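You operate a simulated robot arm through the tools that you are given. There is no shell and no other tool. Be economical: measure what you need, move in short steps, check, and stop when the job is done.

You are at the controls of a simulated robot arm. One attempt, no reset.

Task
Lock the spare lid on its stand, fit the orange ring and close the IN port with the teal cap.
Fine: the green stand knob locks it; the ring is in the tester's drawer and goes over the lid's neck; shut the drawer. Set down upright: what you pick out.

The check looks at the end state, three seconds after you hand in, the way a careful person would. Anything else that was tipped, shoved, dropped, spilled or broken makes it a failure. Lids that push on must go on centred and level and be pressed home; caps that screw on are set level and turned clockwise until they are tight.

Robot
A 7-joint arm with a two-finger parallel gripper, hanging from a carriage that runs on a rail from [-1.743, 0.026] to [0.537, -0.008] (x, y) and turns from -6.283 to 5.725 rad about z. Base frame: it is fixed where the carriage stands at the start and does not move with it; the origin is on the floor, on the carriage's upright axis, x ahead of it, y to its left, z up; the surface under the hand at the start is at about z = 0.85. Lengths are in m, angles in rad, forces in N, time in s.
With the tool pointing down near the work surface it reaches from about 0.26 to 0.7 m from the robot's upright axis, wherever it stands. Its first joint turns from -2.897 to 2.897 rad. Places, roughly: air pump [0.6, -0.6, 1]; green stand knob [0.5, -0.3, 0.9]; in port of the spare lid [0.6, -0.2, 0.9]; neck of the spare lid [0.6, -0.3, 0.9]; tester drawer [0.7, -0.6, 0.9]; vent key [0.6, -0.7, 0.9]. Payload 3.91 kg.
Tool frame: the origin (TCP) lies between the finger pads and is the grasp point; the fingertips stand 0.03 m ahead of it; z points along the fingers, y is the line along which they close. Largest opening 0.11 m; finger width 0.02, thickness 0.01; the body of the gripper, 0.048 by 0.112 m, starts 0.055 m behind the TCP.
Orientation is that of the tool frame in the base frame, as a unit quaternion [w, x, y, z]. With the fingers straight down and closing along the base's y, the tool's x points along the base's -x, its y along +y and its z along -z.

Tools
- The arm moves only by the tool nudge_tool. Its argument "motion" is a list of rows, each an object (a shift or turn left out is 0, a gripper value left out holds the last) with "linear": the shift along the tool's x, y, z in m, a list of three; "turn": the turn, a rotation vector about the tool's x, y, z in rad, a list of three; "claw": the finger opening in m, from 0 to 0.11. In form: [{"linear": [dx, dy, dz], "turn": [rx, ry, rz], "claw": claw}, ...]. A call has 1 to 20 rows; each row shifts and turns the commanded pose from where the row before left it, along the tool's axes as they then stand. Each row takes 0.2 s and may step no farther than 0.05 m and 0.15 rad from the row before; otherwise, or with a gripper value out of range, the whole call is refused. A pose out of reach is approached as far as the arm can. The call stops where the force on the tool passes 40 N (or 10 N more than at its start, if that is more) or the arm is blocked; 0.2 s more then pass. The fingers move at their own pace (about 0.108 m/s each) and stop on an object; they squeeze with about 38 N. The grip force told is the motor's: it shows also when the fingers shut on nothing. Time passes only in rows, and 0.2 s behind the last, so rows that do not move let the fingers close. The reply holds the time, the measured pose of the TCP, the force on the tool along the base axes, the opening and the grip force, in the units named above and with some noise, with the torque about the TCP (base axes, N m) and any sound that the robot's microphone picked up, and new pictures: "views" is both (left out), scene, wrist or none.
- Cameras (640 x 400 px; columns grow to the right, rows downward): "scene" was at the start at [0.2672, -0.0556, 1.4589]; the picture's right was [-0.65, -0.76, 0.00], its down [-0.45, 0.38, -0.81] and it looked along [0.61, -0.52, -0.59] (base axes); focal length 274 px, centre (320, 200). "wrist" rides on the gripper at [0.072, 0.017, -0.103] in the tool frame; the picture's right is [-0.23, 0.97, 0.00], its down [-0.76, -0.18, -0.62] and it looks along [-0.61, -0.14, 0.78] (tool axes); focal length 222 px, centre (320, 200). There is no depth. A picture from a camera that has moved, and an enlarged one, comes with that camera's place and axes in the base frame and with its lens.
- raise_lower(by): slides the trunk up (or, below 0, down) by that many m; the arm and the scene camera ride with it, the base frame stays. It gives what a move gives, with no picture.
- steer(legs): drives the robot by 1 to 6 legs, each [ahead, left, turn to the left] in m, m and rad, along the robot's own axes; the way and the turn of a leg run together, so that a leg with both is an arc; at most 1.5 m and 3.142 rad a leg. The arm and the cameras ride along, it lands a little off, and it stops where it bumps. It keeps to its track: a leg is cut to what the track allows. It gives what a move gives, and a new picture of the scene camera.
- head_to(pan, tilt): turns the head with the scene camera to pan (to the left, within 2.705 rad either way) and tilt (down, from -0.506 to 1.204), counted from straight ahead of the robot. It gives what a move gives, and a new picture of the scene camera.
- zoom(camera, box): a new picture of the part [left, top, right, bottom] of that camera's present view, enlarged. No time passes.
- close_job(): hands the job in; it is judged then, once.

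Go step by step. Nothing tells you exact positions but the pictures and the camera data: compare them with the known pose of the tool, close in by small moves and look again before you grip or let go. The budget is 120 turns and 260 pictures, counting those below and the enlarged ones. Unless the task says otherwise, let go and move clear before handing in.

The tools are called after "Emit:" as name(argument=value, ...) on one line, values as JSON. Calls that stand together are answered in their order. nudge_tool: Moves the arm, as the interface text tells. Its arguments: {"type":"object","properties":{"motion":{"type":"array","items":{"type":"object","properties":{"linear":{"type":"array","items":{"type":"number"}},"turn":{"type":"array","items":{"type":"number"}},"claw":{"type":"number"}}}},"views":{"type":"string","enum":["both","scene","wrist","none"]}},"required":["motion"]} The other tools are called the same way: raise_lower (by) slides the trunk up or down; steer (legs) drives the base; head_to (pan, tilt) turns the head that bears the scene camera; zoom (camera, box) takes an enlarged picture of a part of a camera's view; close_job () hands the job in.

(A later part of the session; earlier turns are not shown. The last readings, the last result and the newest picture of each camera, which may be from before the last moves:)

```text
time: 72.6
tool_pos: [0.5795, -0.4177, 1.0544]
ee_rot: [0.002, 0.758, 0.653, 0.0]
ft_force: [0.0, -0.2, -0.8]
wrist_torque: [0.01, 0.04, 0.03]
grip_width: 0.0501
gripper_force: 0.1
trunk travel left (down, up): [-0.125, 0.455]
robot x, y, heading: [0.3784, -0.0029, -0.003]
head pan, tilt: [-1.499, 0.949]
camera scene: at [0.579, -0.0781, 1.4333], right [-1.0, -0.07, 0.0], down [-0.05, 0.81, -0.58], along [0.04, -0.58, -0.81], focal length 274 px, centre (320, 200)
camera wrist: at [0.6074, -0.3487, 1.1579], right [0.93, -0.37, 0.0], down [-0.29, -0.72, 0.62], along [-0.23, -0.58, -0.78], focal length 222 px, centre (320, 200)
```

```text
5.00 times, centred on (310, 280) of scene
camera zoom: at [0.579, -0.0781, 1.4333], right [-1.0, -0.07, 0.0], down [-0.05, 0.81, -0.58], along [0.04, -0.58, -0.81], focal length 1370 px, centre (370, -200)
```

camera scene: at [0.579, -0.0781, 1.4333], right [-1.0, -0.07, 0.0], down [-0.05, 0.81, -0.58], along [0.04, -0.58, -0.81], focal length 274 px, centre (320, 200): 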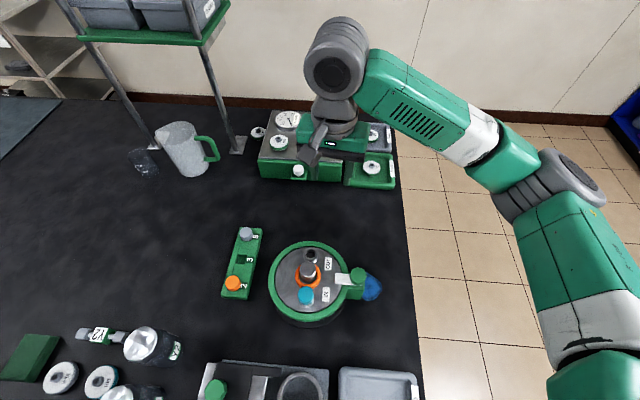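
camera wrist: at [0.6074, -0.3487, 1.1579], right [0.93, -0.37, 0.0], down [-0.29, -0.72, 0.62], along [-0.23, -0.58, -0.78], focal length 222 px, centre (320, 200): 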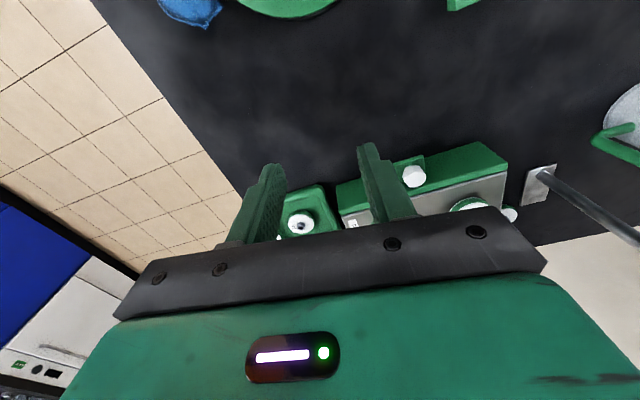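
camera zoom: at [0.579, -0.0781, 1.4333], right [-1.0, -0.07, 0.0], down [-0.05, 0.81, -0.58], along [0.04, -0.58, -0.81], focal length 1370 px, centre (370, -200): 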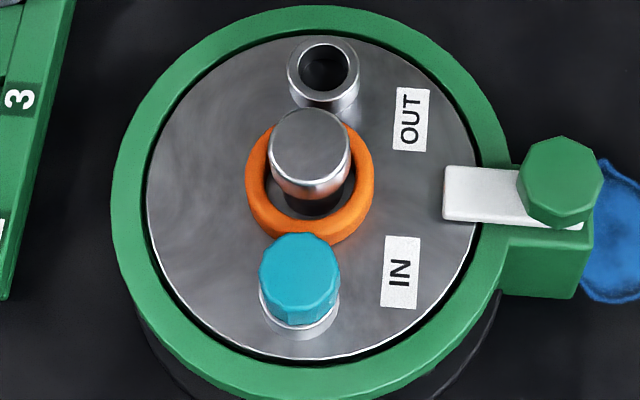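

The cap stands upright on the IN port. To see from a low angle whether its head is really down on the port, I'll lift the arm and drive the carriage back, then zoom.

Emit:
nudge_tool(motion=[{"linear": [0, 0, -0.05]}, {"linear": [0, 0, -0.05]}, {"linear": [0, 0, -0.05]}, {}], views="none")

Emit:
steer(legs=[[-0.95, 0, 0]])

Emit:
head_to(pan=-0.15, tilt=0.45)

```text
time: 73.6
tool_pos: [0.5804, -0.4157, 1.2065]
ee_rot: [0.002, 0.759, 0.651, 0.0]
ft_force: [0.0, -0.4, -0.7]
wrist_torque: [0.03, 0.01, -0.01]
grip_width: 0.0502
gripper_force: 0.0
trunk travel left (down, up): [-0.125, 0.455]
robot x, y, heading: [0.3759, -0.0058, -0.002]
head pan, tilt: [-1.499, 0.949]
```

```text
time: 78.7
tool_pos: [-0.3847, -0.3992, 1.2053]
ee_rot: [0.002, 0.755, 0.655, 0.001]
ft_force: [0.7, 0.1, -0.2]
wrist_torque: [0.03, 0.02, -0.02]
grip_width: 0.0503
gripper_force: 0.1
trunk travel left (down, up): [-0.125, 0.455]
robot x, y, heading: [-0.5961, 0.0087, 0.003]
head pan, tilt: [-1.499, 0.949]
camera scene: at [-0.3908, -0.0615, 1.4333], right [-1.0, -0.08, 0.0], down [-0.06, 0.81, -0.58], along [0.04, -0.58, -0.81], focal length 274 px, centre (320, 200)
```

scene: 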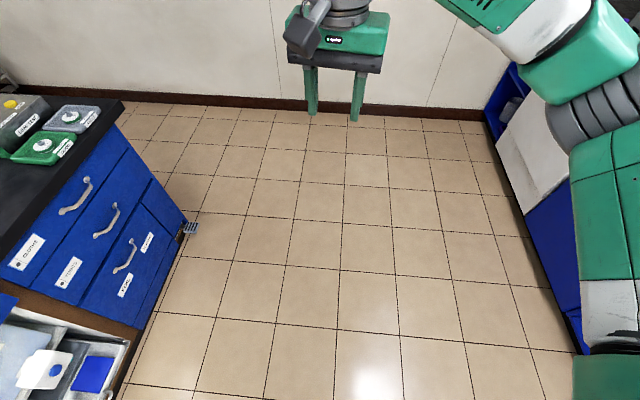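

```text
time: 80.2
tool_pos: [-0.3855, -0.4001, 1.2059]
ee_rot: [0.001, 0.755, 0.655, 0.001]
ft_force: [1.1, 0.3, -0.1]
wrist_torque: [-0.02, 0.0, 0.03]
grip_width: 0.0501
gripper_force: 0.0
trunk travel left (down, up): [-0.125, 0.455]
robot x, y, heading: [-0.6, 0.0091, 0.002]
head pan, tilt: [-0.15, 0.45]
camera scene: at [-0.3054, -0.0024, 1.4752], right [-0.15, -0.99, 0.0], down [-0.43, 0.06, -0.9], along [0.89, -0.13, -0.44], focal length 274 px, centre (320, 200)
```

scene: 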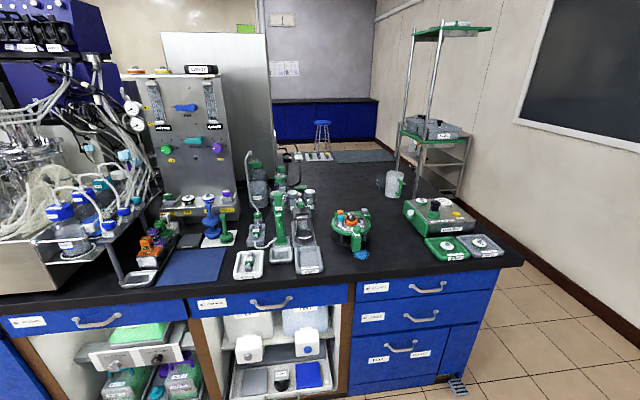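

Emit:
raise_lower(by=-0.12)

Emit:
zoom(camera="scene", box=[325, 160, 385, 210])

Emit:
zoom(camera="scene", box=[340, 170, 370, 195])

```text
time: 81.7
tool_pos: [-0.3859, -0.3996, 1.0851]
ee_rot: [0.002, 0.755, 0.655, 0.0]
ft_force: [-0.5, -0.8, 0.6]
wrist_torque: [-0.02, 0.01, 0.0]
grip_width: 0.0504
gripper_force: 0.0
trunk travel left (down, up): [-0.005, 0.575]
robot x, y, heading: [-0.5983, 0.0092, 0.004]
head pan, tilt: [-0.15, 0.45]
```

```text
8.00 times, centred on (355, 185) of scene
camera zoom: at [-0.3053, -0.0024, 1.3553], right [-0.15, -0.99, 0.0], down [-0.43, 0.06, -0.9], along [0.89, -0.13, -0.44], focal length 2193 px, centre (40, 320)
```

zoom: 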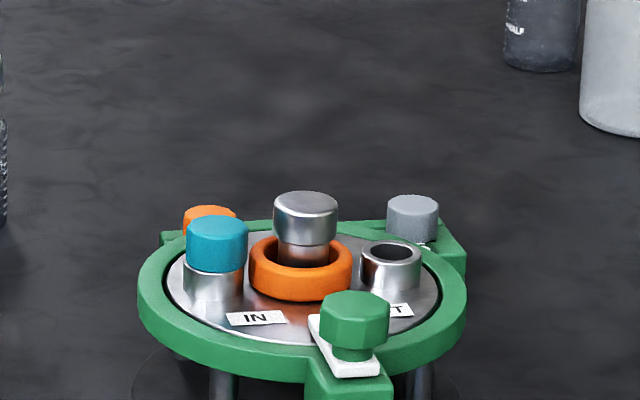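

```text
16.00 times, centred on (355, 182) of scene
camera zoom: at [-0.3053, -0.0024, 1.3553], right [-0.15, -0.99, 0.0], down [-0.43, 0.06, -0.9], along [0.89, -0.13, -0.44], focal length 4386 px, centre (-240, 480)
```

zoom: 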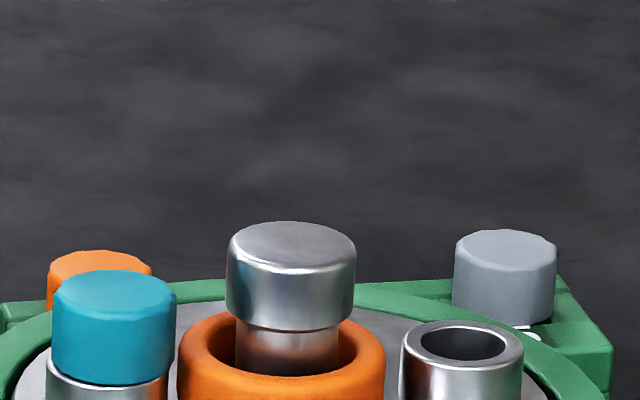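

Emit:
zoom(camera="scene", box=[338, 182, 354, 202])

Emit:
zoom(camera="scene", box=[338, 180, 382, 204])

```text
16.00 times, centred on (346, 192) of scene
camera zoom: at [-0.3053, -0.0024, 1.3553], right [-0.15, -0.99, 0.0], down [-0.43, 0.06, -0.9], along [0.89, -0.13, -0.44], focal length 4386 px, centre (-96, 328)
```

zoom: 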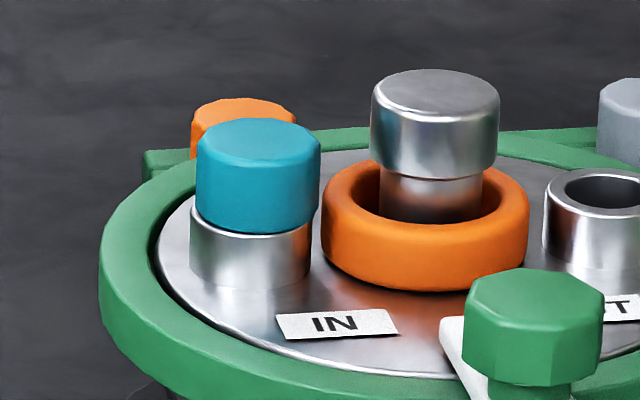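

```text
14.55 times, centred on (360, 192) of scene
camera zoom: at [-0.3053, -0.0024, 1.3553], right [-0.15, -0.99, 0.0], down [-0.43, 0.06, -0.9], along [0.89, -0.13, -0.44], focal length 3987 px, centre (-262, 316)
```

zoom: 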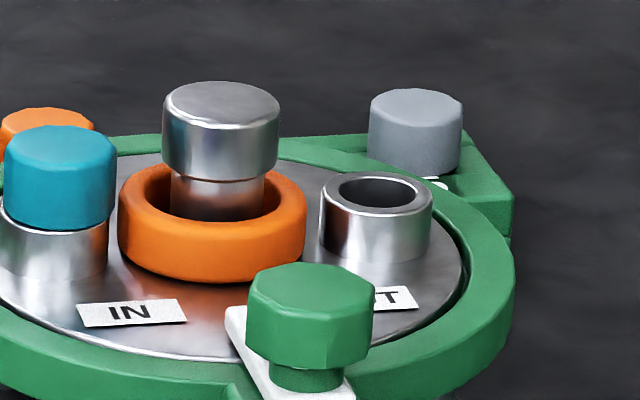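

Emit:
zoom(camera="scene", box=[346, 186, 356, 198])

```text
16.00 times, centred on (351, 192) of scene
camera zoom: at [-0.3053, -0.0024, 1.3553], right [-0.15, -0.99, 0.0], down [-0.43, 0.06, -0.9], along [0.89, -0.13, -0.44], focal length 4386 px, centre (-176, 328)
```

zoom: 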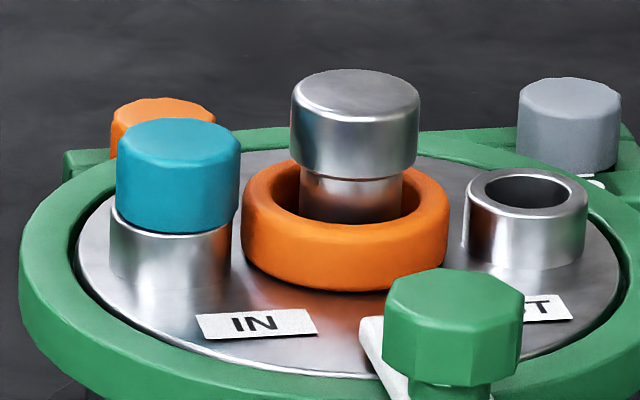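

The cap's head sits about at the port top but is 2 mm off-centre toward -y, and it never tightened. I'll go back, regrip, centre it and turn clockwise until it's tight.

Emit:
raise_lower(by=0.12)

Emit:
steer(legs=[[0.96, 0, 0]])

Emit:
head_to(pan=-1.5, tilt=0.95)

```text
time: 83.2
tool_pos: [-0.3872, -0.3999, 1.2062]
ee_rot: [0.002, 0.755, 0.655, 0.0]
ft_force: [-0.8, -0.2, 0.1]
wrist_torque: [-0.01, -0.03, 0.02]
grip_width: 0.0504
gripper_force: 0.1
trunk travel left (down, up): [-0.125, 0.455]
robot x, y, heading: [-0.5958, 0.0114, 0.009]
head pan, tilt: [-0.15, 0.45]
```

```text
time: 88.1
tool_pos: [0.5632, -0.4142, 1.2053]
ee_rot: [0.002, 0.755, 0.655, 0.001]
ft_force: [-0.2, -0.1, 0.7]
wrist_torque: [0.02, 0.01, 0.01]
grip_width: 0.0499
gripper_force: 0.0
trunk travel left (down, up): [-0.125, 0.455]
robot x, y, heading: [0.3516, -0.0057, 0.008]
head pan, tilt: [-0.15, 0.45]
camera scene: at [0.6426, -0.0165, 1.4753], right [-0.14, -0.99, 0.0], down [-0.43, 0.06, -0.9], along [0.89, -0.13, -0.44], focal length 274 px, centre (320, 200)
```

scene: 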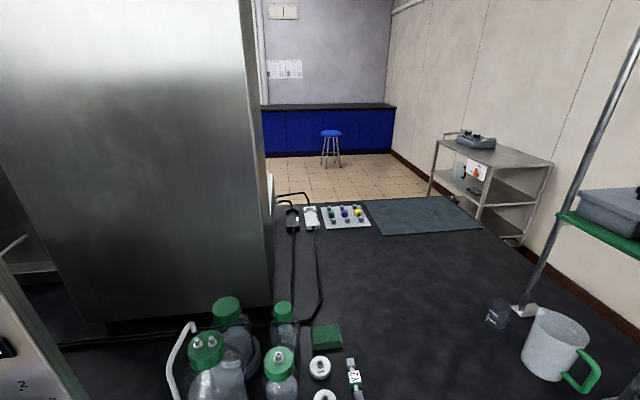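

```text
time: 89.6
tool_pos: [0.5616, -0.4138, 1.2066]
ee_rot: [0.002, 0.756, 0.655, 0.001]
ft_force: [0.0, -0.2, 0.4]
wrist_torque: [0.04, 0.01, -0.01]
grip_width: 0.0502
gripper_force: 0.0
trunk travel left (down, up): [-0.125, 0.455]
robot x, y, heading: [0.3497, -0.0064, 0.007]
head pan, tilt: [-1.499, 0.949]
camera scene: at [0.5572, -0.0757, 1.4333], right [-1.0, -0.08, 0.0], down [-0.06, 0.81, -0.58], along [0.04, -0.58, -0.81], focal length 274 px, centre (320, 200)
```

scene: 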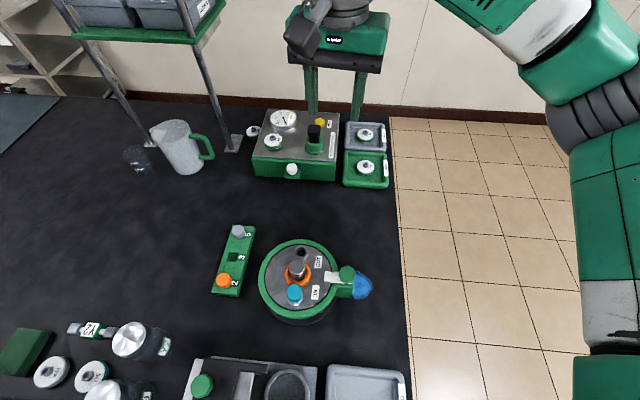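

Emit:
nudge_tool(motion=[{"linear": [0.033, 0.0039, 0.024]}, {"linear": [0.033, 0.0039, 0.024]}, {"linear": [0.033, 0.0039, 0.024]}, {"linear": [0.033, 0.0039, 0.024]}, {"linear": [0.033, 0.0039, 0.024]}, {"linear": [0.033, 0.0039, 0.024]}, {"turn": [0, 0, -0.14]}, {"turn": [0, 0, -0.14]}, {"turn": [0, 0, -0.14]}, {"turn": [0, 0, -0.14]}, {"turn": [0, 0, -0.14]}, {"turn": [0, 0, -0.14]}, {"linear": [0, 0, 0.03]}, {}], views="none")

Emit:
zoom(camera="wrist", box=[220, 70, 420, 195])

```text
time: 92.6
tool_pos: [0.6154, -0.2197, 1.0334]
ee_rot: [0.001, 0.422, 0.907, 0.001]
ft_force: [0.1, 0.3, -0.4]
wrist_torque: [-0.01, 0.02, -0.01]
grip_width: 0.0504
gripper_force: 0.0
trunk travel left (down, up): [-0.125, 0.455]
robot x, y, heading: [0.354, -0.0024, 0.009]
head pan, tilt: [-1.499, 0.949]
```

```text
3.20 times, centred on (320, 132) of wrist
camera zoom: at [0.5815, -0.153, 1.1355], right [0.89, 0.45, 0.0], down [0.35, -0.7, 0.63], along [0.28, -0.56, -0.78], focal length 711 px, centre (320, 416)
```

zoom: 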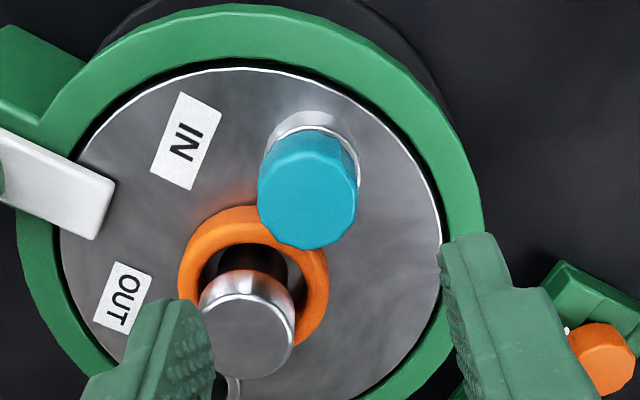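

Emit:
nudge_tool(motion=[{"linear": [-0.0006, -0.0036, 0.03]}, {"linear": [0, 0, 0.03]}, {"linear": [0, 0, 0.006]}, {"claw": 0.015}, {"claw": 0.015}, {}], views="none")

Emit:
zoom(camera="wrist", box=[240, 90, 400, 190])

Emit:
zoom(camera="scene", box=[255, 255, 335, 315])

```text
time: 94.0
tool_pos: [0.6126, -0.2227, 0.966]
ee_rot: [0.002, 0.423, 0.906, 0.0]
ft_force: [-0.7, 0.2, 0.9]
wrist_torque: [-0.03, 0.01, 0.0]
grip_width: 0.0249
gripper_force: 38.4
trunk travel left (down, up): [-0.125, 0.455]
robot x, y, heading: [0.3481, -0.0054, 0.007]
head pan, tilt: [-1.499, 0.949]
```

```text
4.00 times, centred on (320, 140) of wrist
camera zoom: at [0.5785, -0.1558, 1.0688], right [0.89, 0.45, 0.0], down [0.35, -0.7, 0.63], along [0.28, -0.56, -0.78], focal length 888 px, centre (320, 440)
```

zoom: 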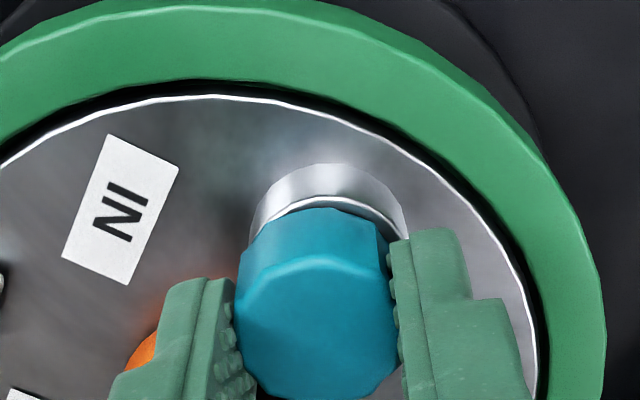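

```text
6.67 times, centred on (295, 285) of scene
camera zoom: at [0.5571, -0.0756, 1.4333], right [-1.0, -0.08, 0.0], down [-0.06, 0.81, -0.58], along [0.04, -0.58, -0.81], focal length 1827 px, centre (487, -367)
```

zoom: 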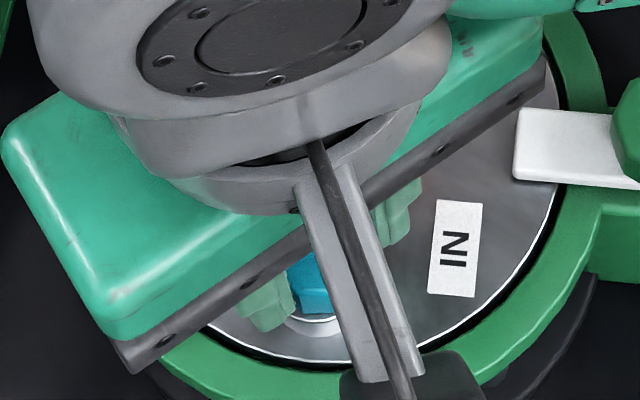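

The port rim shows the cap needs about 2.5 mm shift toward the camera's right. I'll shift it there, then check forces.

Emit:
nudge_tool(motion=[{"linear": [-0.0003, 0.0012, 0]}, {"linear": [-0.0003, 0.0012, 0]}, {}], views="none")

Emit:
zoom(camera="wrist", box=[240, 90, 400, 190])

```text
time: 94.8
tool_pos: [0.6149, -0.2234, 0.966]
ee_rot: [0.002, 0.422, 0.906, 0.0]
ft_force: [0.3, 0.3, 0.1]
wrist_torque: [0.02, -0.02, 0.02]
grip_width: 0.0248
gripper_force: 38.0
trunk travel left (down, up): [-0.125, 0.455]
robot x, y, heading: [0.3492, -0.0059, -0.003]
head pan, tilt: [-1.499, 0.949]
```

```text
4.00 times, centred on (320, 140) of wrist
camera zoom: at [0.5807, -0.1562, 1.0687], right [0.89, 0.45, 0.0], down [0.35, -0.7, 0.63], along [0.28, -0.56, -0.78], focal length 888 px, centre (320, 440)
```

zoom: 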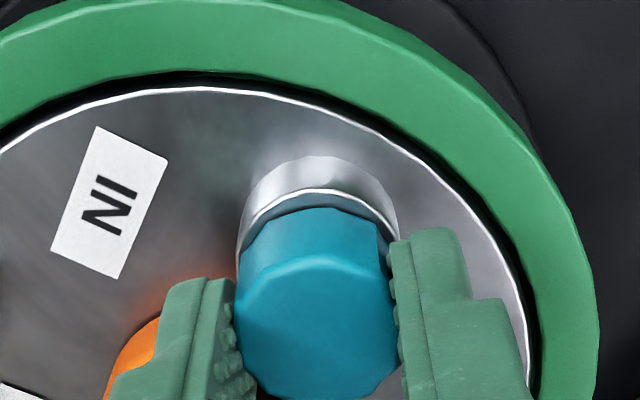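

Emit:
nudge_tool(motion=[{"linear": [0.0022, 0.0014, 0]}, {}], views="none")

Emit:
zoom(camera="wrist", box=[240, 90, 400, 190])

Emit:
nudge_tool(motion=[{"linear": [0, 0, 0.001]}, {"linear": [0, 0, 0.001]}, {}], views="none")

Emit:
zoom(camera="wrist", box=[240, 90, 400, 190])

```text
time: 95.4
tool_pos: [0.6139, -0.22, 0.9666]
ee_rot: [0.002, 0.423, 0.906, 0.0]
ft_force: [1.1, -0.4, 0.7]
wrist_torque: [0.0, 0.01, 0.02]
grip_width: 0.0247
gripper_force: 38.4
trunk travel left (down, up): [-0.125, 0.455]
robot x, y, heading: [0.3499, -0.006, 0.001]
head pan, tilt: [-1.499, 0.949]
```

```text
4.00 times, centred on (320, 140) of wrist
camera zoom: at [0.5802, -0.1533, 1.0684], right [0.89, 0.45, 0.0], down [0.35, -0.7, 0.63], along [0.28, -0.56, -0.78], focal length 888 px, centre (320, 440)
```

zoom: 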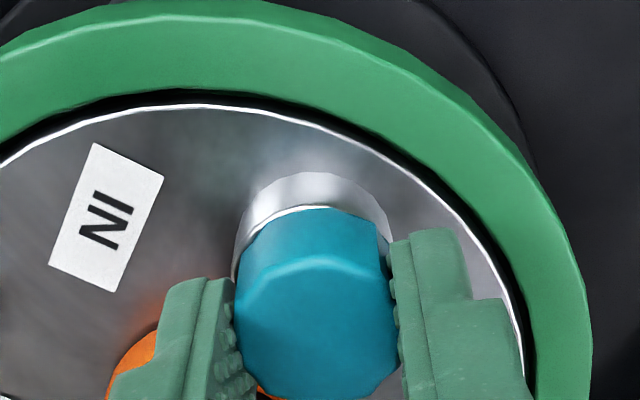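

```text
time: 96.2
tool_pos: [0.6146, -0.2212, 0.9638]
ee_rot: [0.003, 0.423, 0.906, 0.0]
ft_force: [-2.7, 4.3, 36.4]
wrist_torque: [0.15, 0.12, 0.1]
grip_width: 0.0248
gripper_force: 37.9
trunk travel left (down, up): [-0.125, 0.455]
robot x, y, heading: [0.3492, -0.0054, 0.008]
head pan, tilt: [-1.499, 0.949]
```

```text
4.00 times, centred on (320, 140) of wrist
camera zoom: at [0.5803, -0.1535, 1.0667], right [0.89, 0.45, 0.0], down [0.35, -0.7, 0.63], along [0.29, -0.56, -0.78], focal length 888 px, centre (320, 440)
```

zoom: 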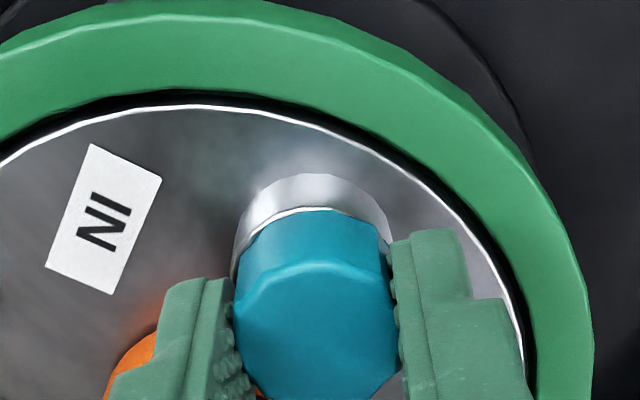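

Now it's concentric and firmly bottomed. I'll turn clockwise about 1.4 rad with light pressure.

Emit:
nudge_tool(motion=[{"linear": [0, 0, -0.001], "turn": [0, 0, 0.08]}, {"turn": [0, 0, 0.12]}, {"turn": [0, 0, 0.12]}, {"turn": [0, 0, 0.12]}, {"turn": [0, 0, 0.12]}, {"turn": [0, 0, 0.12]}], views="none")

Emit:
nudge_tool(motion=[{"turn": [0, 0, 0.12]}, {"turn": [0, 0, 0.12]}, {"turn": [0, 0, 0.12]}, {"turn": [0, 0, 0.12]}, {"turn": [0, 0, 0.12]}], views="none")

Emit:
zoom(camera="wrist", box=[240, 90, 400, 190])

```text
time: 97.6
tool_pos: [0.6133, -0.2204, 0.9655]
ee_rot: [0.001, 0.702, 0.713, 0.001]
ft_force: [0.6, 0.0, 0.1]
wrist_torque: [-0.02, -0.04, -0.04]
grip_width: 0.0251
gripper_force: 37.9
trunk travel left (down, up): [-0.125, 0.455]
robot x, y, heading: [0.3535, -0.0033, 0.008]
head pan, tilt: [-1.499, 0.949]
```

```text
time: 98.8
tool_pos: [0.6137, -0.2194, 0.9645]
ee_rot: [0.002, 0.881, 0.473, 0.001]
ft_force: [0.1, 0.8, 0.1]
wrist_torque: [0.02, -0.02, -0.02]
grip_width: 0.0249
gripper_force: 38.2
trunk travel left (down, up): [-0.125, 0.455]
robot x, y, heading: [0.3503, -0.005, 0.005]
head pan, tilt: [-1.499, 0.949]
```

```text
4.00 times, centred on (320, 140) of wrist
camera zoom: at [0.6668, -0.169, 1.0677], right [0.69, -0.73, 0.0], down [-0.57, -0.54, 0.62], along [-0.45, -0.43, -0.78], focal length 888 px, centre (320, 440)
```

zoom: 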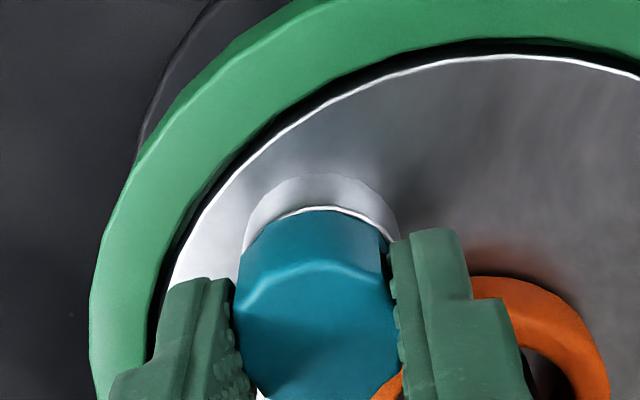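

Emit:
nudge_tool(motion=[{"linear": [0, 0, 0.0008]}, {"turn": [0, 0, 0.08]}, {"turn": [0, 0, 0.08]}, {"turn": [0, 0, 0.08]}], views="none")

Emit:
zoom(camera="wrist", box=[240, 90, 400, 190])

```text
time: 99.8
tool_pos: [0.6136, -0.2217, 0.9649]
ee_rot: [0.001, 0.931, 0.365, 0.001]
ft_force: [0.7, -0.8, 2.2]
wrist_torque: [-0.03, 0.02, 0.04]
grip_width: 0.0249
gripper_force: 38.3
trunk travel left (down, up): [-0.125, 0.455]
robot x, y, heading: [0.353, -0.0017, 0.005]
head pan, tilt: [-1.499, 0.949]
```

```text
4.00 times, centred on (320, 140) of wrist
camera zoom: at [0.6785, -0.1838, 1.0672], right [0.5, -0.87, 0.0], down [-0.68, -0.39, 0.62], along [-0.54, -0.31, -0.78], focal length 888 px, centre (320, 440)
```

zoom: 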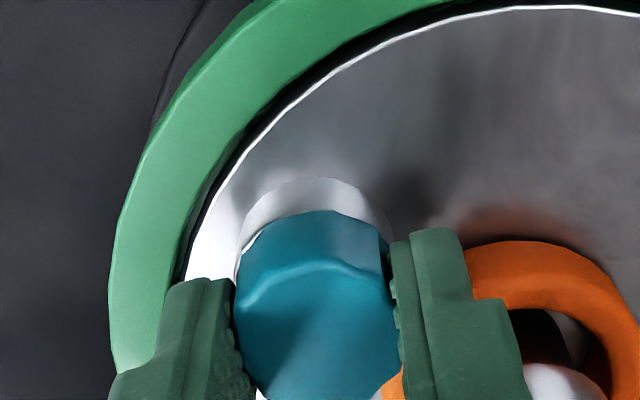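

Axial force vanished as I turned despite pressing, suggesting the cap is threading down. I'll ratchet: release, lift, turn back 1.5 rad, regrip and turn again.

Emit:
nudge_tool(motion=[{"claw": 0.036}, {"claw": 0.036}, {"linear": [0, 0, -0.03]}, {"turn": [0, 0, -0.15]}, {"turn": [0, 0, -0.15]}, {"turn": [0, 0, -0.15]}, {"turn": [0, 0, -0.15]}, {"turn": [0, 0, -0.15]}, {"turn": [0, 0, -0.15]}, {"turn": [0, 0, -0.15]}, {"turn": [0, 0, -0.15]}, {"turn": [0, 0, -0.15]}, {"turn": [0, 0, -0.15]}, {}], views="none")

Emit:
zoom(camera="wrist", box=[220, 80, 420, 205])

Emit:
zoom(camera="scene", box=[255, 255, 335, 315])

```text
time: 102.8
tool_pos: [0.6133, -0.2218, 0.9949]
ee_rot: [0.002, 0.431, 0.902, 0.0]
ft_force: [0.5, 0.3, 0.4]
wrist_torque: [0.0, 0.02, -0.02]
grip_width: 0.0357
gripper_force: 0.2
trunk travel left (down, up): [-0.125, 0.455]
robot x, y, heading: [0.3524, -0.0037, 0.005]
head pan, tilt: [-1.499, 0.949]
```

```text
3.20 times, centred on (320, 142) of wrist
camera zoom: at [0.5817, -0.1532, 1.097], right [0.9, 0.43, 0.0], down [0.34, -0.7, 0.63], along [0.27, -0.56, -0.78], focal length 711 px, centre (320, 384)
```

zoom: 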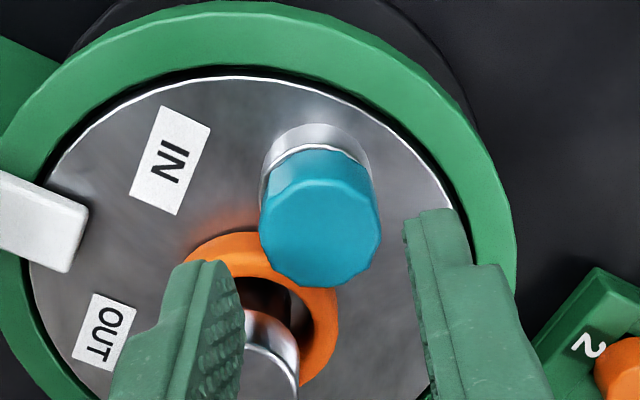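

```text
6.67 times, centred on (295, 285) of scene
camera zoom: at [0.5571, -0.0756, 1.4333], right [-1.0, -0.08, 0.0], down [-0.06, 0.81, -0.58], along [0.04, -0.58, -0.81], focal length 1827 px, centre (487, -367)
```

zoom: 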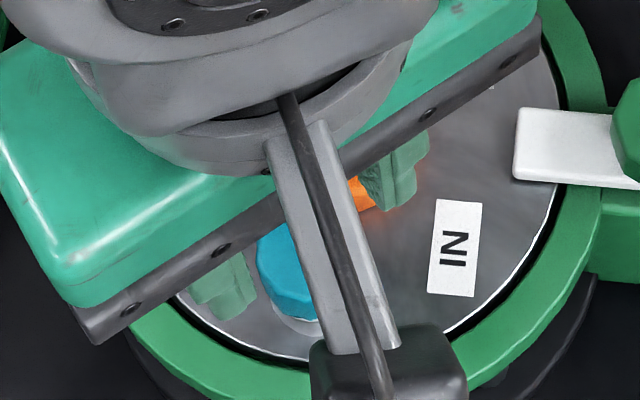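

Emit:
nudge_tool(motion=[{"linear": [0, 0, 0.015]}, {"linear": [0, 0, 0.015]}, {"claw": 0.015}, {"claw": 0.015}, {}, {"linear": [0, 0, 0.0008]}, {}], views="none")

Emit:
nudge_tool(motion=[{"turn": [0, 0, 0.1]}, {"turn": [0, 0, 0.1]}, {"turn": [0, 0, 0.1]}, {"turn": [0, 0, 0.1]}, {"turn": [0, 0, 0.1]}], views="none")

Emit:
nudge_tool(motion=[{"linear": [0, 0, 0.0006], "turn": [0, 0, 0.1]}, {"turn": [0, 0, 0.1]}, {"turn": [0, 0, 0.1]}, {"turn": [0, 0, 0.1]}, {"turn": [0, 0, 0.1]}], views="none")

Emit:
nudge_tool(motion=[{"linear": [0, 0, 0.0006], "turn": [0, 0, 0.1]}, {"turn": [0, 0, 0.1]}, {"turn": [0, 0, 0.1]}, {"turn": [0, 0, 0.1]}, {"turn": [0, 0, 0.1]}], views="none")

Emit:
zoom(camera="wrist", box=[240, 90, 400, 190])

```text
time: 104.4
tool_pos: [0.6152, -0.2208, 0.9636]
ee_rot: [0.001, 0.432, 0.902, 0.0]
ft_force: [-0.4, 1.2, 14.0]
wrist_torque: [0.04, 0.05, -0.07]
grip_width: 0.0235
gripper_force: 37.5
trunk travel left (down, up): [-0.125, 0.455]
robot x, y, heading: [0.3509, -0.0044, 0.005]
head pan, tilt: [-1.499, 0.949]
```

```text
time: 105.6
tool_pos: [0.6153, -0.2218, 0.9636]
ee_rot: [0.002, 0.642, 0.767, 0.0]
ft_force: [-0.6, -4.1, 6.7]
wrist_torque: [-0.14, 0.19, -0.02]
grip_width: 0.0235
gripper_force: 37.5
trunk travel left (down, up): [-0.125, 0.455]
robot x, y, heading: [0.3479, -0.0084, 0.0]
head pan, tilt: [-1.499, 0.949]
```

```text
time: 106.8
tool_pos: [0.6142, -0.2197, 0.963]
ee_rot: [0.001, 0.812, 0.584, 0.001]
ft_force: [1.3, -0.8, 3.6]
wrist_torque: [-0.07, -0.01, 0.04]
grip_width: 0.0229
gripper_force: 38.4
trunk travel left (down, up): [-0.125, 0.455]
robot x, y, heading: [0.3501, -0.0024, 0.004]
head pan, tilt: [-1.499, 0.949]
```

```text
time: 108.0
tool_pos: [0.6137, -0.2225, 0.963]
ee_rot: [0.003, 0.931, 0.364, 0.001]
ft_force: [0.2, -2.5, 22.5]
wrist_torque: [-0.13, 0.14, -0.01]
grip_width: 0.025
gripper_force: 37.4
trunk travel left (down, up): [-0.125, 0.455]
robot x, y, heading: [0.3494, -0.0047, 0.008]
head pan, tilt: [-1.499, 0.949]
```

```text
4.00 times, centred on (320, 140) of wrist
camera zoom: at [0.6784, -0.1849, 1.0659], right [0.49, -0.87, 0.01], down [-0.68, -0.38, 0.62], along [-0.54, -0.31, -0.78], focal length 888 px, centre (320, 440)
```

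zoom: 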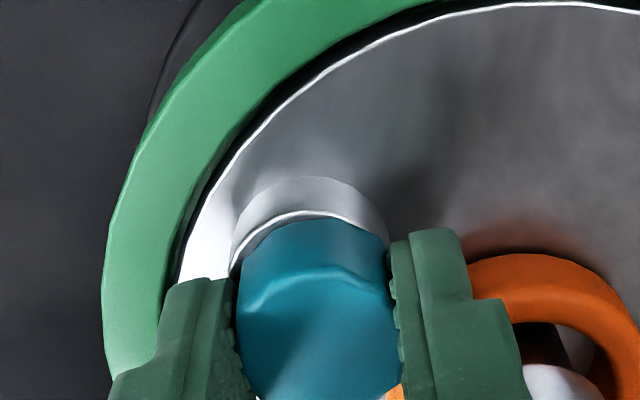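

The finger opening changed during the last turn, hinting that the cap may be resisting and slipping in the fingers. I'll ratchet once more and compare the cap's facets before and after.

Emit:
nudge_tool(motion=[{"linear": [0, 0, -0.001], "claw": 0.036}, {"claw": 0.036}, {"linear": [0, 0, -0.03]}, {"turn": [0, 0, -0.15]}, {"turn": [0, 0, -0.15]}, {"turn": [0, 0, -0.15]}, {"turn": [0, 0, -0.15]}, {"turn": [0, 0, -0.15]}, {"turn": [0, 0, -0.15]}, {"turn": [0, 0, -0.15]}, {"turn": [0, 0, -0.15]}, {"turn": [0, 0, -0.15]}, {"turn": [0, 0, -0.15]}, {"linear": [0, 0, 0.015]}, {"linear": [0, 0, 0.0155]}, {"claw": 0.015}, {"claw": 0.015}, {}], views="none")

Emit:
zoom(camera="wrist", box=[270, 100, 370, 180])

Emit:
nudge_tool(motion=[{"linear": [0, 0, 0.001]}, {"turn": [0, 0, 0.1]}, {"turn": [0, 0, 0.1]}, {"turn": [0, 0, 0.1]}], views="none")

Emit:
zoom(camera="wrist", box=[270, 100, 370, 180])

```text
time: 111.8
tool_pos: [0.6139, -0.2208, 0.9628]
ee_rot: [0.002, 0.431, 0.902, 0.0]
ft_force: [-2.1, 1.2, 7.3]
wrist_torque: [-0.04, 0.14, 0.03]
grip_width: 0.0234
gripper_force: 37.8
trunk travel left (down, up): [-0.125, 0.455]
robot x, y, heading: [0.3506, -0.0072, 0.008]
head pan, tilt: [-1.499, 0.949]
```

```text
5.00 times, centred on (320, 140) of wrist
camera zoom: at [0.5821, -0.153, 1.0653], right [0.9, 0.43, 0.0], down [0.34, -0.7, 0.63], along [0.27, -0.56, -0.78], focal length 1111 px, centre (320, 500)
```

zoom: 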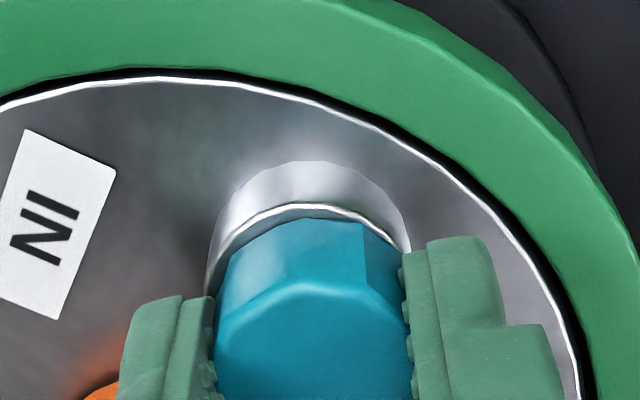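

```text
time: 112.8
tool_pos: [0.6152, -0.2215, 0.9622]
ee_rot: [0.003, 0.564, 0.826, -0.001]
ft_force: [-2.3, -0.8, 26.3]
wrist_torque: [0.05, 0.42, 0.28]
grip_width: 0.0238
gripper_force: 37.9
trunk travel left (down, up): [-0.125, 0.455]
robot x, y, heading: [0.3483, -0.0049, 0.007]
head pan, tilt: [-1.499, 0.949]
```

```text
5.00 times, centred on (320, 140) of wrist
camera zoom: at [0.6035, -0.1479, 1.0648], right [0.99, 0.14, 0.0], down [0.11, -0.77, 0.63], along [0.09, -0.62, -0.78], focal length 1111 px, centre (320, 500)
```

zoom: 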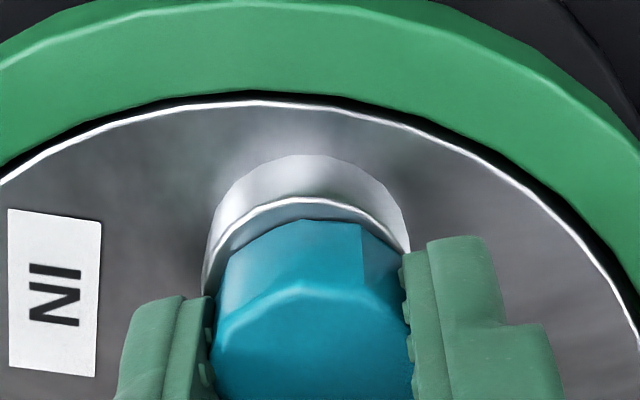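

The cap turns with the gripper, with 0.28 N·m resistance. Continuing.

Emit:
nudge_tool(motion=[{"turn": [0, 0, 0.1]}, {"turn": [0, 0, 0.1]}, {"turn": [0, 0, 0.1]}, {"turn": [0, 0, 0.1]}], views="none")

Emit:
zoom(camera="wrist", box=[270, 100, 370, 180])

Emit:
nudge_tool(motion=[{"turn": [0, 0, 0.1]}, {"turn": [0, 0, 0.1]}, {"turn": [0, 0, 0.1]}, {"turn": [0, 0, 0.1]}], views="none")

Emit:
zoom(camera="wrist", box=[270, 100, 370, 180])

Emit:
nudge_tool(motion=[{"turn": [0, 0, 0.1]}, {"turn": [0, 0, 0.1]}, {"turn": [0, 0, 0.1]}, {"turn": [0, 0, 0.1]}], views="none")

Emit:
zoom(camera="wrist", box=[270, 100, 370, 180])

```text
time: 113.5
tool_pos: [0.6136, -0.2214, 0.9618]
ee_rot: [0.004, 0.646, 0.763, 0.0]
ft_force: [0.3, 0.6, 20.8]
wrist_torque: [0.1, 0.25, 0.02]
grip_width: 0.0236
gripper_force: 38.1
trunk travel left (down, up): [-0.125, 0.455]
robot x, y, heading: [0.3529, -0.0037, 0.007]
head pan, tilt: [-1.499, 0.949]
stopped in row 3: the force on the tool passed its limit at 46 N (the readings are from after the stop); the commanded pose is now the measured one
```

```text
5.00 times, centred on (320, 140) of wrist
camera zoom: at [0.6185, -0.1473, 1.0648], right [1.0, -0.06, 0.01], down [-0.05, -0.78, 0.63], along [-0.04, -0.63, -0.78], focal length 1111 px, centre (320, 500)
```

zoom: 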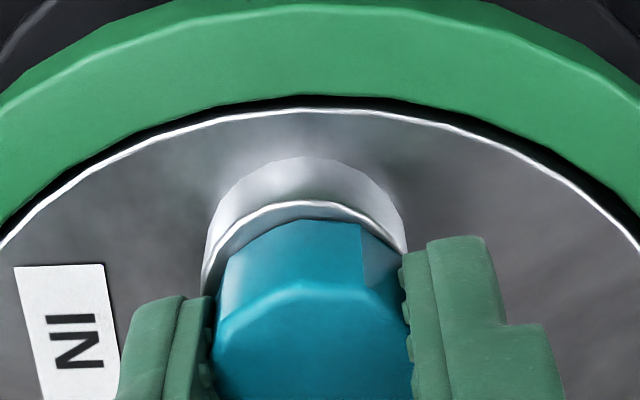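

```text
time: 114.5
tool_pos: [0.6135, -0.2226, 0.962]
ee_rot: [0.003, 0.785, 0.619, 0.001]
ft_force: [-2.0, -1.3, 20.9]
wrist_torque: [0.12, 0.33, 0.29]
grip_width: 0.0237
gripper_force: 38.0
trunk travel left (down, up): [-0.125, 0.455]
robot x, y, heading: [0.349, -0.0035, 0.005]
head pan, tilt: [-1.499, 0.949]
```

```text
5.00 times, centred on (320, 140) of wrist
camera zoom: at [0.647, -0.1558, 1.065], right [0.89, -0.45, 0.0], down [-0.35, -0.7, 0.62], along [-0.28, -0.56, -0.78], focal length 1111 px, centre (320, 500)
```

zoom: 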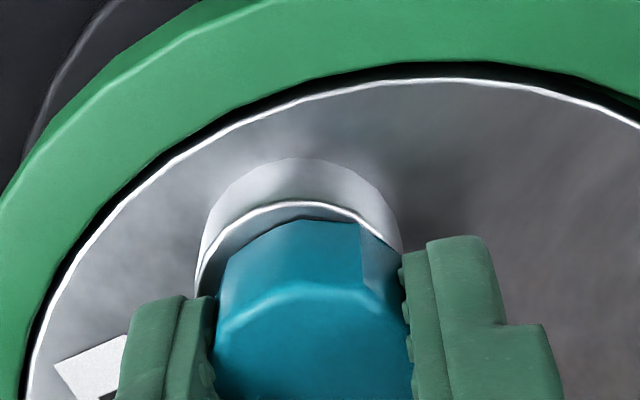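

```text
time: 115.5
tool_pos: [0.6147, -0.2226, 0.9609]
ee_rot: [0.002, 0.893, 0.451, 0.001]
ft_force: [-3.2, 1.3, 30.0]
wrist_torque: [0.27, 0.49, 0.45]
grip_width: 0.0248
gripper_force: 37.7
trunk travel left (down, up): [-0.125, 0.455]
robot x, y, heading: [0.3497, -0.0065, 0.01]
head pan, tilt: [-1.499, 0.949]
```

```text
5.00 times, centred on (320, 140) of wrist
camera zoom: at [0.6703, -0.1738, 1.0652], right [0.65, -0.76, 0.01], down [-0.6, -0.51, 0.62], along [-0.47, -0.41, -0.78], focal length 1111 px, centre (320, 500)
```

zoom: 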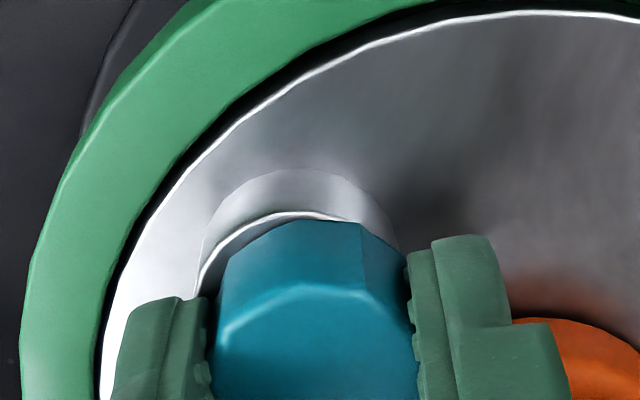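

The cap turns freely except for friction from my pressing, and it drifts about 2 mm off-centre toward [+x, -y]. I'll unload, re-centre it while gripped, ratchet back and regrip for another turn.

Emit:
nudge_tool(motion=[{"linear": [0, 0, -0.0015]}, {"linear": [0.0009, -0.0018, 0]}, {}, {"claw": 0.036}, {"claw": 0.036}, {"linear": [0, 0, -0.03]}, {"turn": [0, 0, -0.15]}, {"turn": [0, 0, -0.15]}, {"turn": [0, 0, -0.15]}, {"turn": [0, 0, -0.15]}, {"turn": [0, 0, -0.15]}, {"turn": [0, 0, -0.15]}, {"turn": [0, 0, -0.15]}, {"turn": [0, 0, -0.15]}, {"turn": [0, 0, -0.15]}, {}], views="none")

Emit:
zoom(camera="wrist", box=[260, 90, 380, 170])

```text
time: 118.9
tool_pos: [0.6113, -0.2199, 0.9936]
ee_rot: [0.002, 0.414, 0.91, 0.0]
ft_force: [-0.1, 0.7, 0.2]
wrist_torque: [0.0, 0.02, -0.03]
grip_width: 0.0359
gripper_force: 0.0
trunk travel left (down, up): [-0.125, 0.455]
robot x, y, heading: [0.3521, -0.0036, 0.005]
head pan, tilt: [-1.499, 0.949]
```

```text
5.00 times, centred on (320, 130) of wrist
camera zoom: at [0.577, -0.1537, 1.0955], right [0.88, 0.47, 0.0], down [0.36, -0.69, 0.63], along [0.29, -0.55, -0.78], focal length 1111 px, centre (320, 550)
```

zoom: 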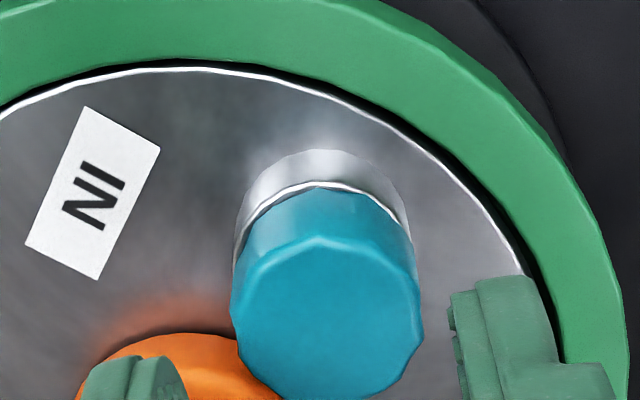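

Emit:
nudge_tool(motion=[{"linear": [0, 0.001, 0.015]}, {"linear": [0, 0, 0.0155]}, {"claw": 0.015}, {"claw": 0.015}, {}, {"linear": [0, 0, 0.0008]}, {"turn": [0, 0, 0.12]}, {"turn": [0, 0, 0.12]}, {"turn": [0, 0, 0.12]}, {"turn": [0, 0, 0.12]}], views="none")

Emit:
nudge_tool(motion=[{"turn": [0, 0, 0.12]}, {"turn": [0, 0, 0.12]}, {"turn": [0, 0, 0.12]}, {"turn": [0, 0, 0.12]}], views="none")

Emit:
nudge_tool(motion=[{"turn": [0, 0, 0.12]}, {"turn": [0, 0, 0.12]}, {"turn": [0, 0, 0.12]}, {"turn": [0, 0, 0.12]}], views="none")

Emit:
zoom(camera="wrist", box=[270, 100, 370, 180])

```text
time: 121.1
tool_pos: [0.6139, -0.2202, 0.9618]
ee_rot: [0.002, 0.619, 0.785, 0.0]
ft_force: [0.5, -0.5, 6.5]
wrist_torque: [-0.01, 0.12, 0.11]
grip_width: 0.025
gripper_force: 37.7
trunk travel left (down, up): [-0.125, 0.455]
robot x, y, heading: [0.3534, -0.0038, 0.005]
head pan, tilt: [-1.499, 0.949]
```

```text
time: 122.1
tool_pos: [0.6145, -0.2201, 0.9614]
ee_rot: [0.002, 0.789, 0.614, 0.0]
ft_force: [-2.5, -5.0, 30.9]
wrist_torque: [0.15, 0.46, 0.54]
grip_width: 0.025
gripper_force: 38.0
trunk travel left (down, up): [-0.125, 0.455]
robot x, y, heading: [0.3501, -0.0081, 0.007]
head pan, tilt: [-1.499, 0.949]
```

```text
time: 123.1
tool_pos: [0.615, -0.2196, 0.9611]
ee_rot: [0.002, 0.912, 0.41, 0.001]
ft_force: [-1.8, -2.6, 24.3]
wrist_torque: [0.12, 0.36, 0.41]
grip_width: 0.0251
gripper_force: 37.4
trunk travel left (down, up): [-0.125, 0.455]
robot x, y, heading: [0.3519, -0.0054, 0.002]
head pan, tilt: [-1.499, 0.949]
```

```text
5.00 times, centred on (320, 140) of wrist
camera zoom: at [0.6753, -0.1763, 1.0652], right [0.58, -0.82, 0.01], down [-0.64, -0.45, 0.62], along [-0.51, -0.36, -0.78], focal length 1111 px, centre (320, 500)
```

zoom: 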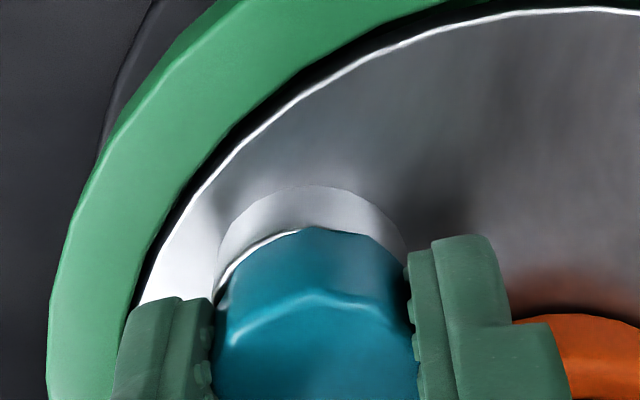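

Torque reached about 0.5 N·m. I'll unload the vertical force and turn a bit more to see whether the torque is from the thread being tight or just from pressing.

Emit:
nudge_tool(motion=[{"linear": [0, 0, -0.001]}, {}], views="none")

Emit:
nudge_tool(motion=[{"turn": [0, 0, 0.05]}, {"turn": [0, 0, 0.05]}, {"turn": [0, 0, 0.05]}], views="none")

Emit:
nudge_tool(motion=[{"linear": [0, 0, -0.001]}, {}], views="none")

Emit:
nudge_tool(motion=[{"linear": [0, 0, -0.002]}, {}], views="none")

```text
time: 123.7
tool_pos: [0.6133, -0.2187, 0.9624]
ee_rot: [0.002, 0.912, 0.41, 0.0]
ft_force: [0.1, -0.6, 0.6]
wrist_torque: [-0.01, -0.01, 0.0]
grip_width: 0.0249
gripper_force: 38.0
trunk travel left (down, up): [-0.125, 0.455]
robot x, y, heading: [0.3484, -0.0037, 0.008]
head pan, tilt: [-1.499, 0.949]
```

```text
time: 124.5
tool_pos: [0.6127, -0.22, 0.9616]
ee_rot: [0.002, 0.94, 0.34, 0.001]
ft_force: [0.3, 0.0, 3.7]
wrist_torque: [0.06, 0.08, 0.06]
grip_width: 0.025
gripper_force: 37.7
trunk travel left (down, up): [-0.125, 0.455]
robot x, y, heading: [0.3504, -0.0038, 0.008]
head pan, tilt: [-1.499, 0.949]
```

```text
time: 125.1
tool_pos: [0.6143, -0.2183, 0.9629]
ee_rot: [0.001, 0.94, 0.342, 0.001]
ft_force: [-0.4, -0.3, -0.1]
wrist_torque: [0.02, 0.0, 0.01]
grip_width: 0.0249
gripper_force: 38.2
trunk travel left (down, up): [-0.125, 0.455]
robot x, y, heading: [0.3509, -0.0062, 0.002]
head pan, tilt: [-1.499, 0.949]
```

```text
time: 125.7
tool_pos: [0.6142, -0.2191, 0.9646]
ee_rot: [0.002, 0.94, 0.341, 0.001]
ft_force: [-0.5, 1.2, -0.2]
wrist_torque: [0.01, 0.02, 0.0]
grip_width: 0.0252
gripper_force: 37.3
trunk travel left (down, up): [-0.125, 0.455]
robot x, y, heading: [0.3508, -0.0051, 0.008]
head pan, tilt: [-1.499, 0.949]
```

The cap lifts freely, so no thread has engaged; it may be a push-in cap that must be pressed home. I'll set it down centred, check, and then press on its top with closed fingers.

Emit:
nudge_tool(motion=[{"linear": [0, 0, 0.002]}, {"linear": [0, 0, 0.001]}, {}], views="none")

Emit:
zoom(camera="wrist", box=[270, 100, 370, 180])

```text
time: 126.5
tool_pos: [0.6138, -0.2194, 0.9613]
ee_rot: [0.002, 0.94, 0.34, 0.002]
ft_force: [-0.3, 0.6, -0.6]
wrist_torque: [-0.03, 0.01, 0.01]
grip_width: 0.025
gripper_force: 38.1
trunk travel left (down, up): [-0.125, 0.455]
robot x, y, heading: [0.3532, -0.0047, 0.008]
head pan, tilt: [-1.499, 0.949]
```

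```text
5.00 times, centred on (320, 140) of wrist
camera zoom: at [0.6803, -0.1849, 1.0653], right [0.45, -0.89, 0.0], down [-0.7, -0.35, 0.62], along [-0.55, -0.28, -0.78], focal length 1111 px, centre (320, 500)
```

zoom: 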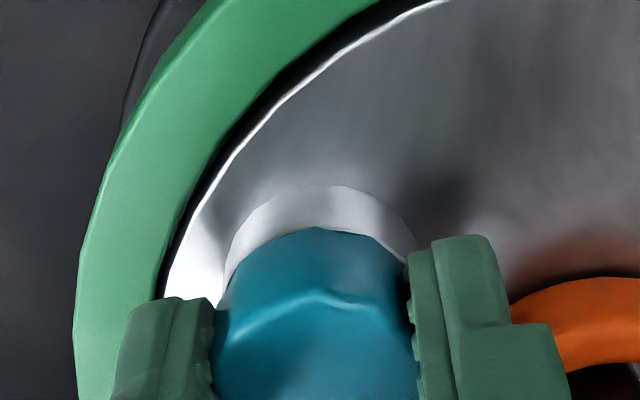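

Emit:
nudge_tool(motion=[{"linear": [-0.002, 0.0005, 0]}, {}, {"linear": [0, 0, 0.0008]}, {"linear": [0, 0, 0.0008]}, {}], views="none")

Emit:
zoom(camera="wrist", box=[270, 100, 370, 180])

```text
time: 127.6
tool_pos: [0.6123, -0.2215, 0.9628]
ee_rot: [0.002, 0.94, 0.341, 0.002]
ft_force: [-3.3, 3.8, 27.9]
wrist_torque: [0.36, 0.38, -0.24]
grip_width: 0.0253
gripper_force: 37.9
trunk travel left (down, up): [-0.125, 0.455]
robot x, y, heading: [0.3522, -0.0069, 0.008]
head pan, tilt: [-1.499, 0.949]
stopped in row 5: the force on the tool passed its limit at 43 N (the readings are from after the stop); the commanded pose is now the measured one
```

```text
5.00 times, centred on (320, 140) of wrist
camera zoom: at [0.6782, -0.1866, 1.0654], right [0.45, -0.89, 0.01], down [-0.7, -0.35, 0.62], along [-0.55, -0.28, -0.78], focal length 1111 px, centre (320, 500)
```

zoom: 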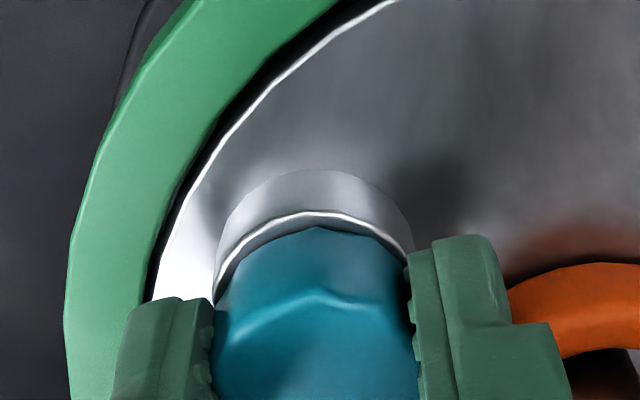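

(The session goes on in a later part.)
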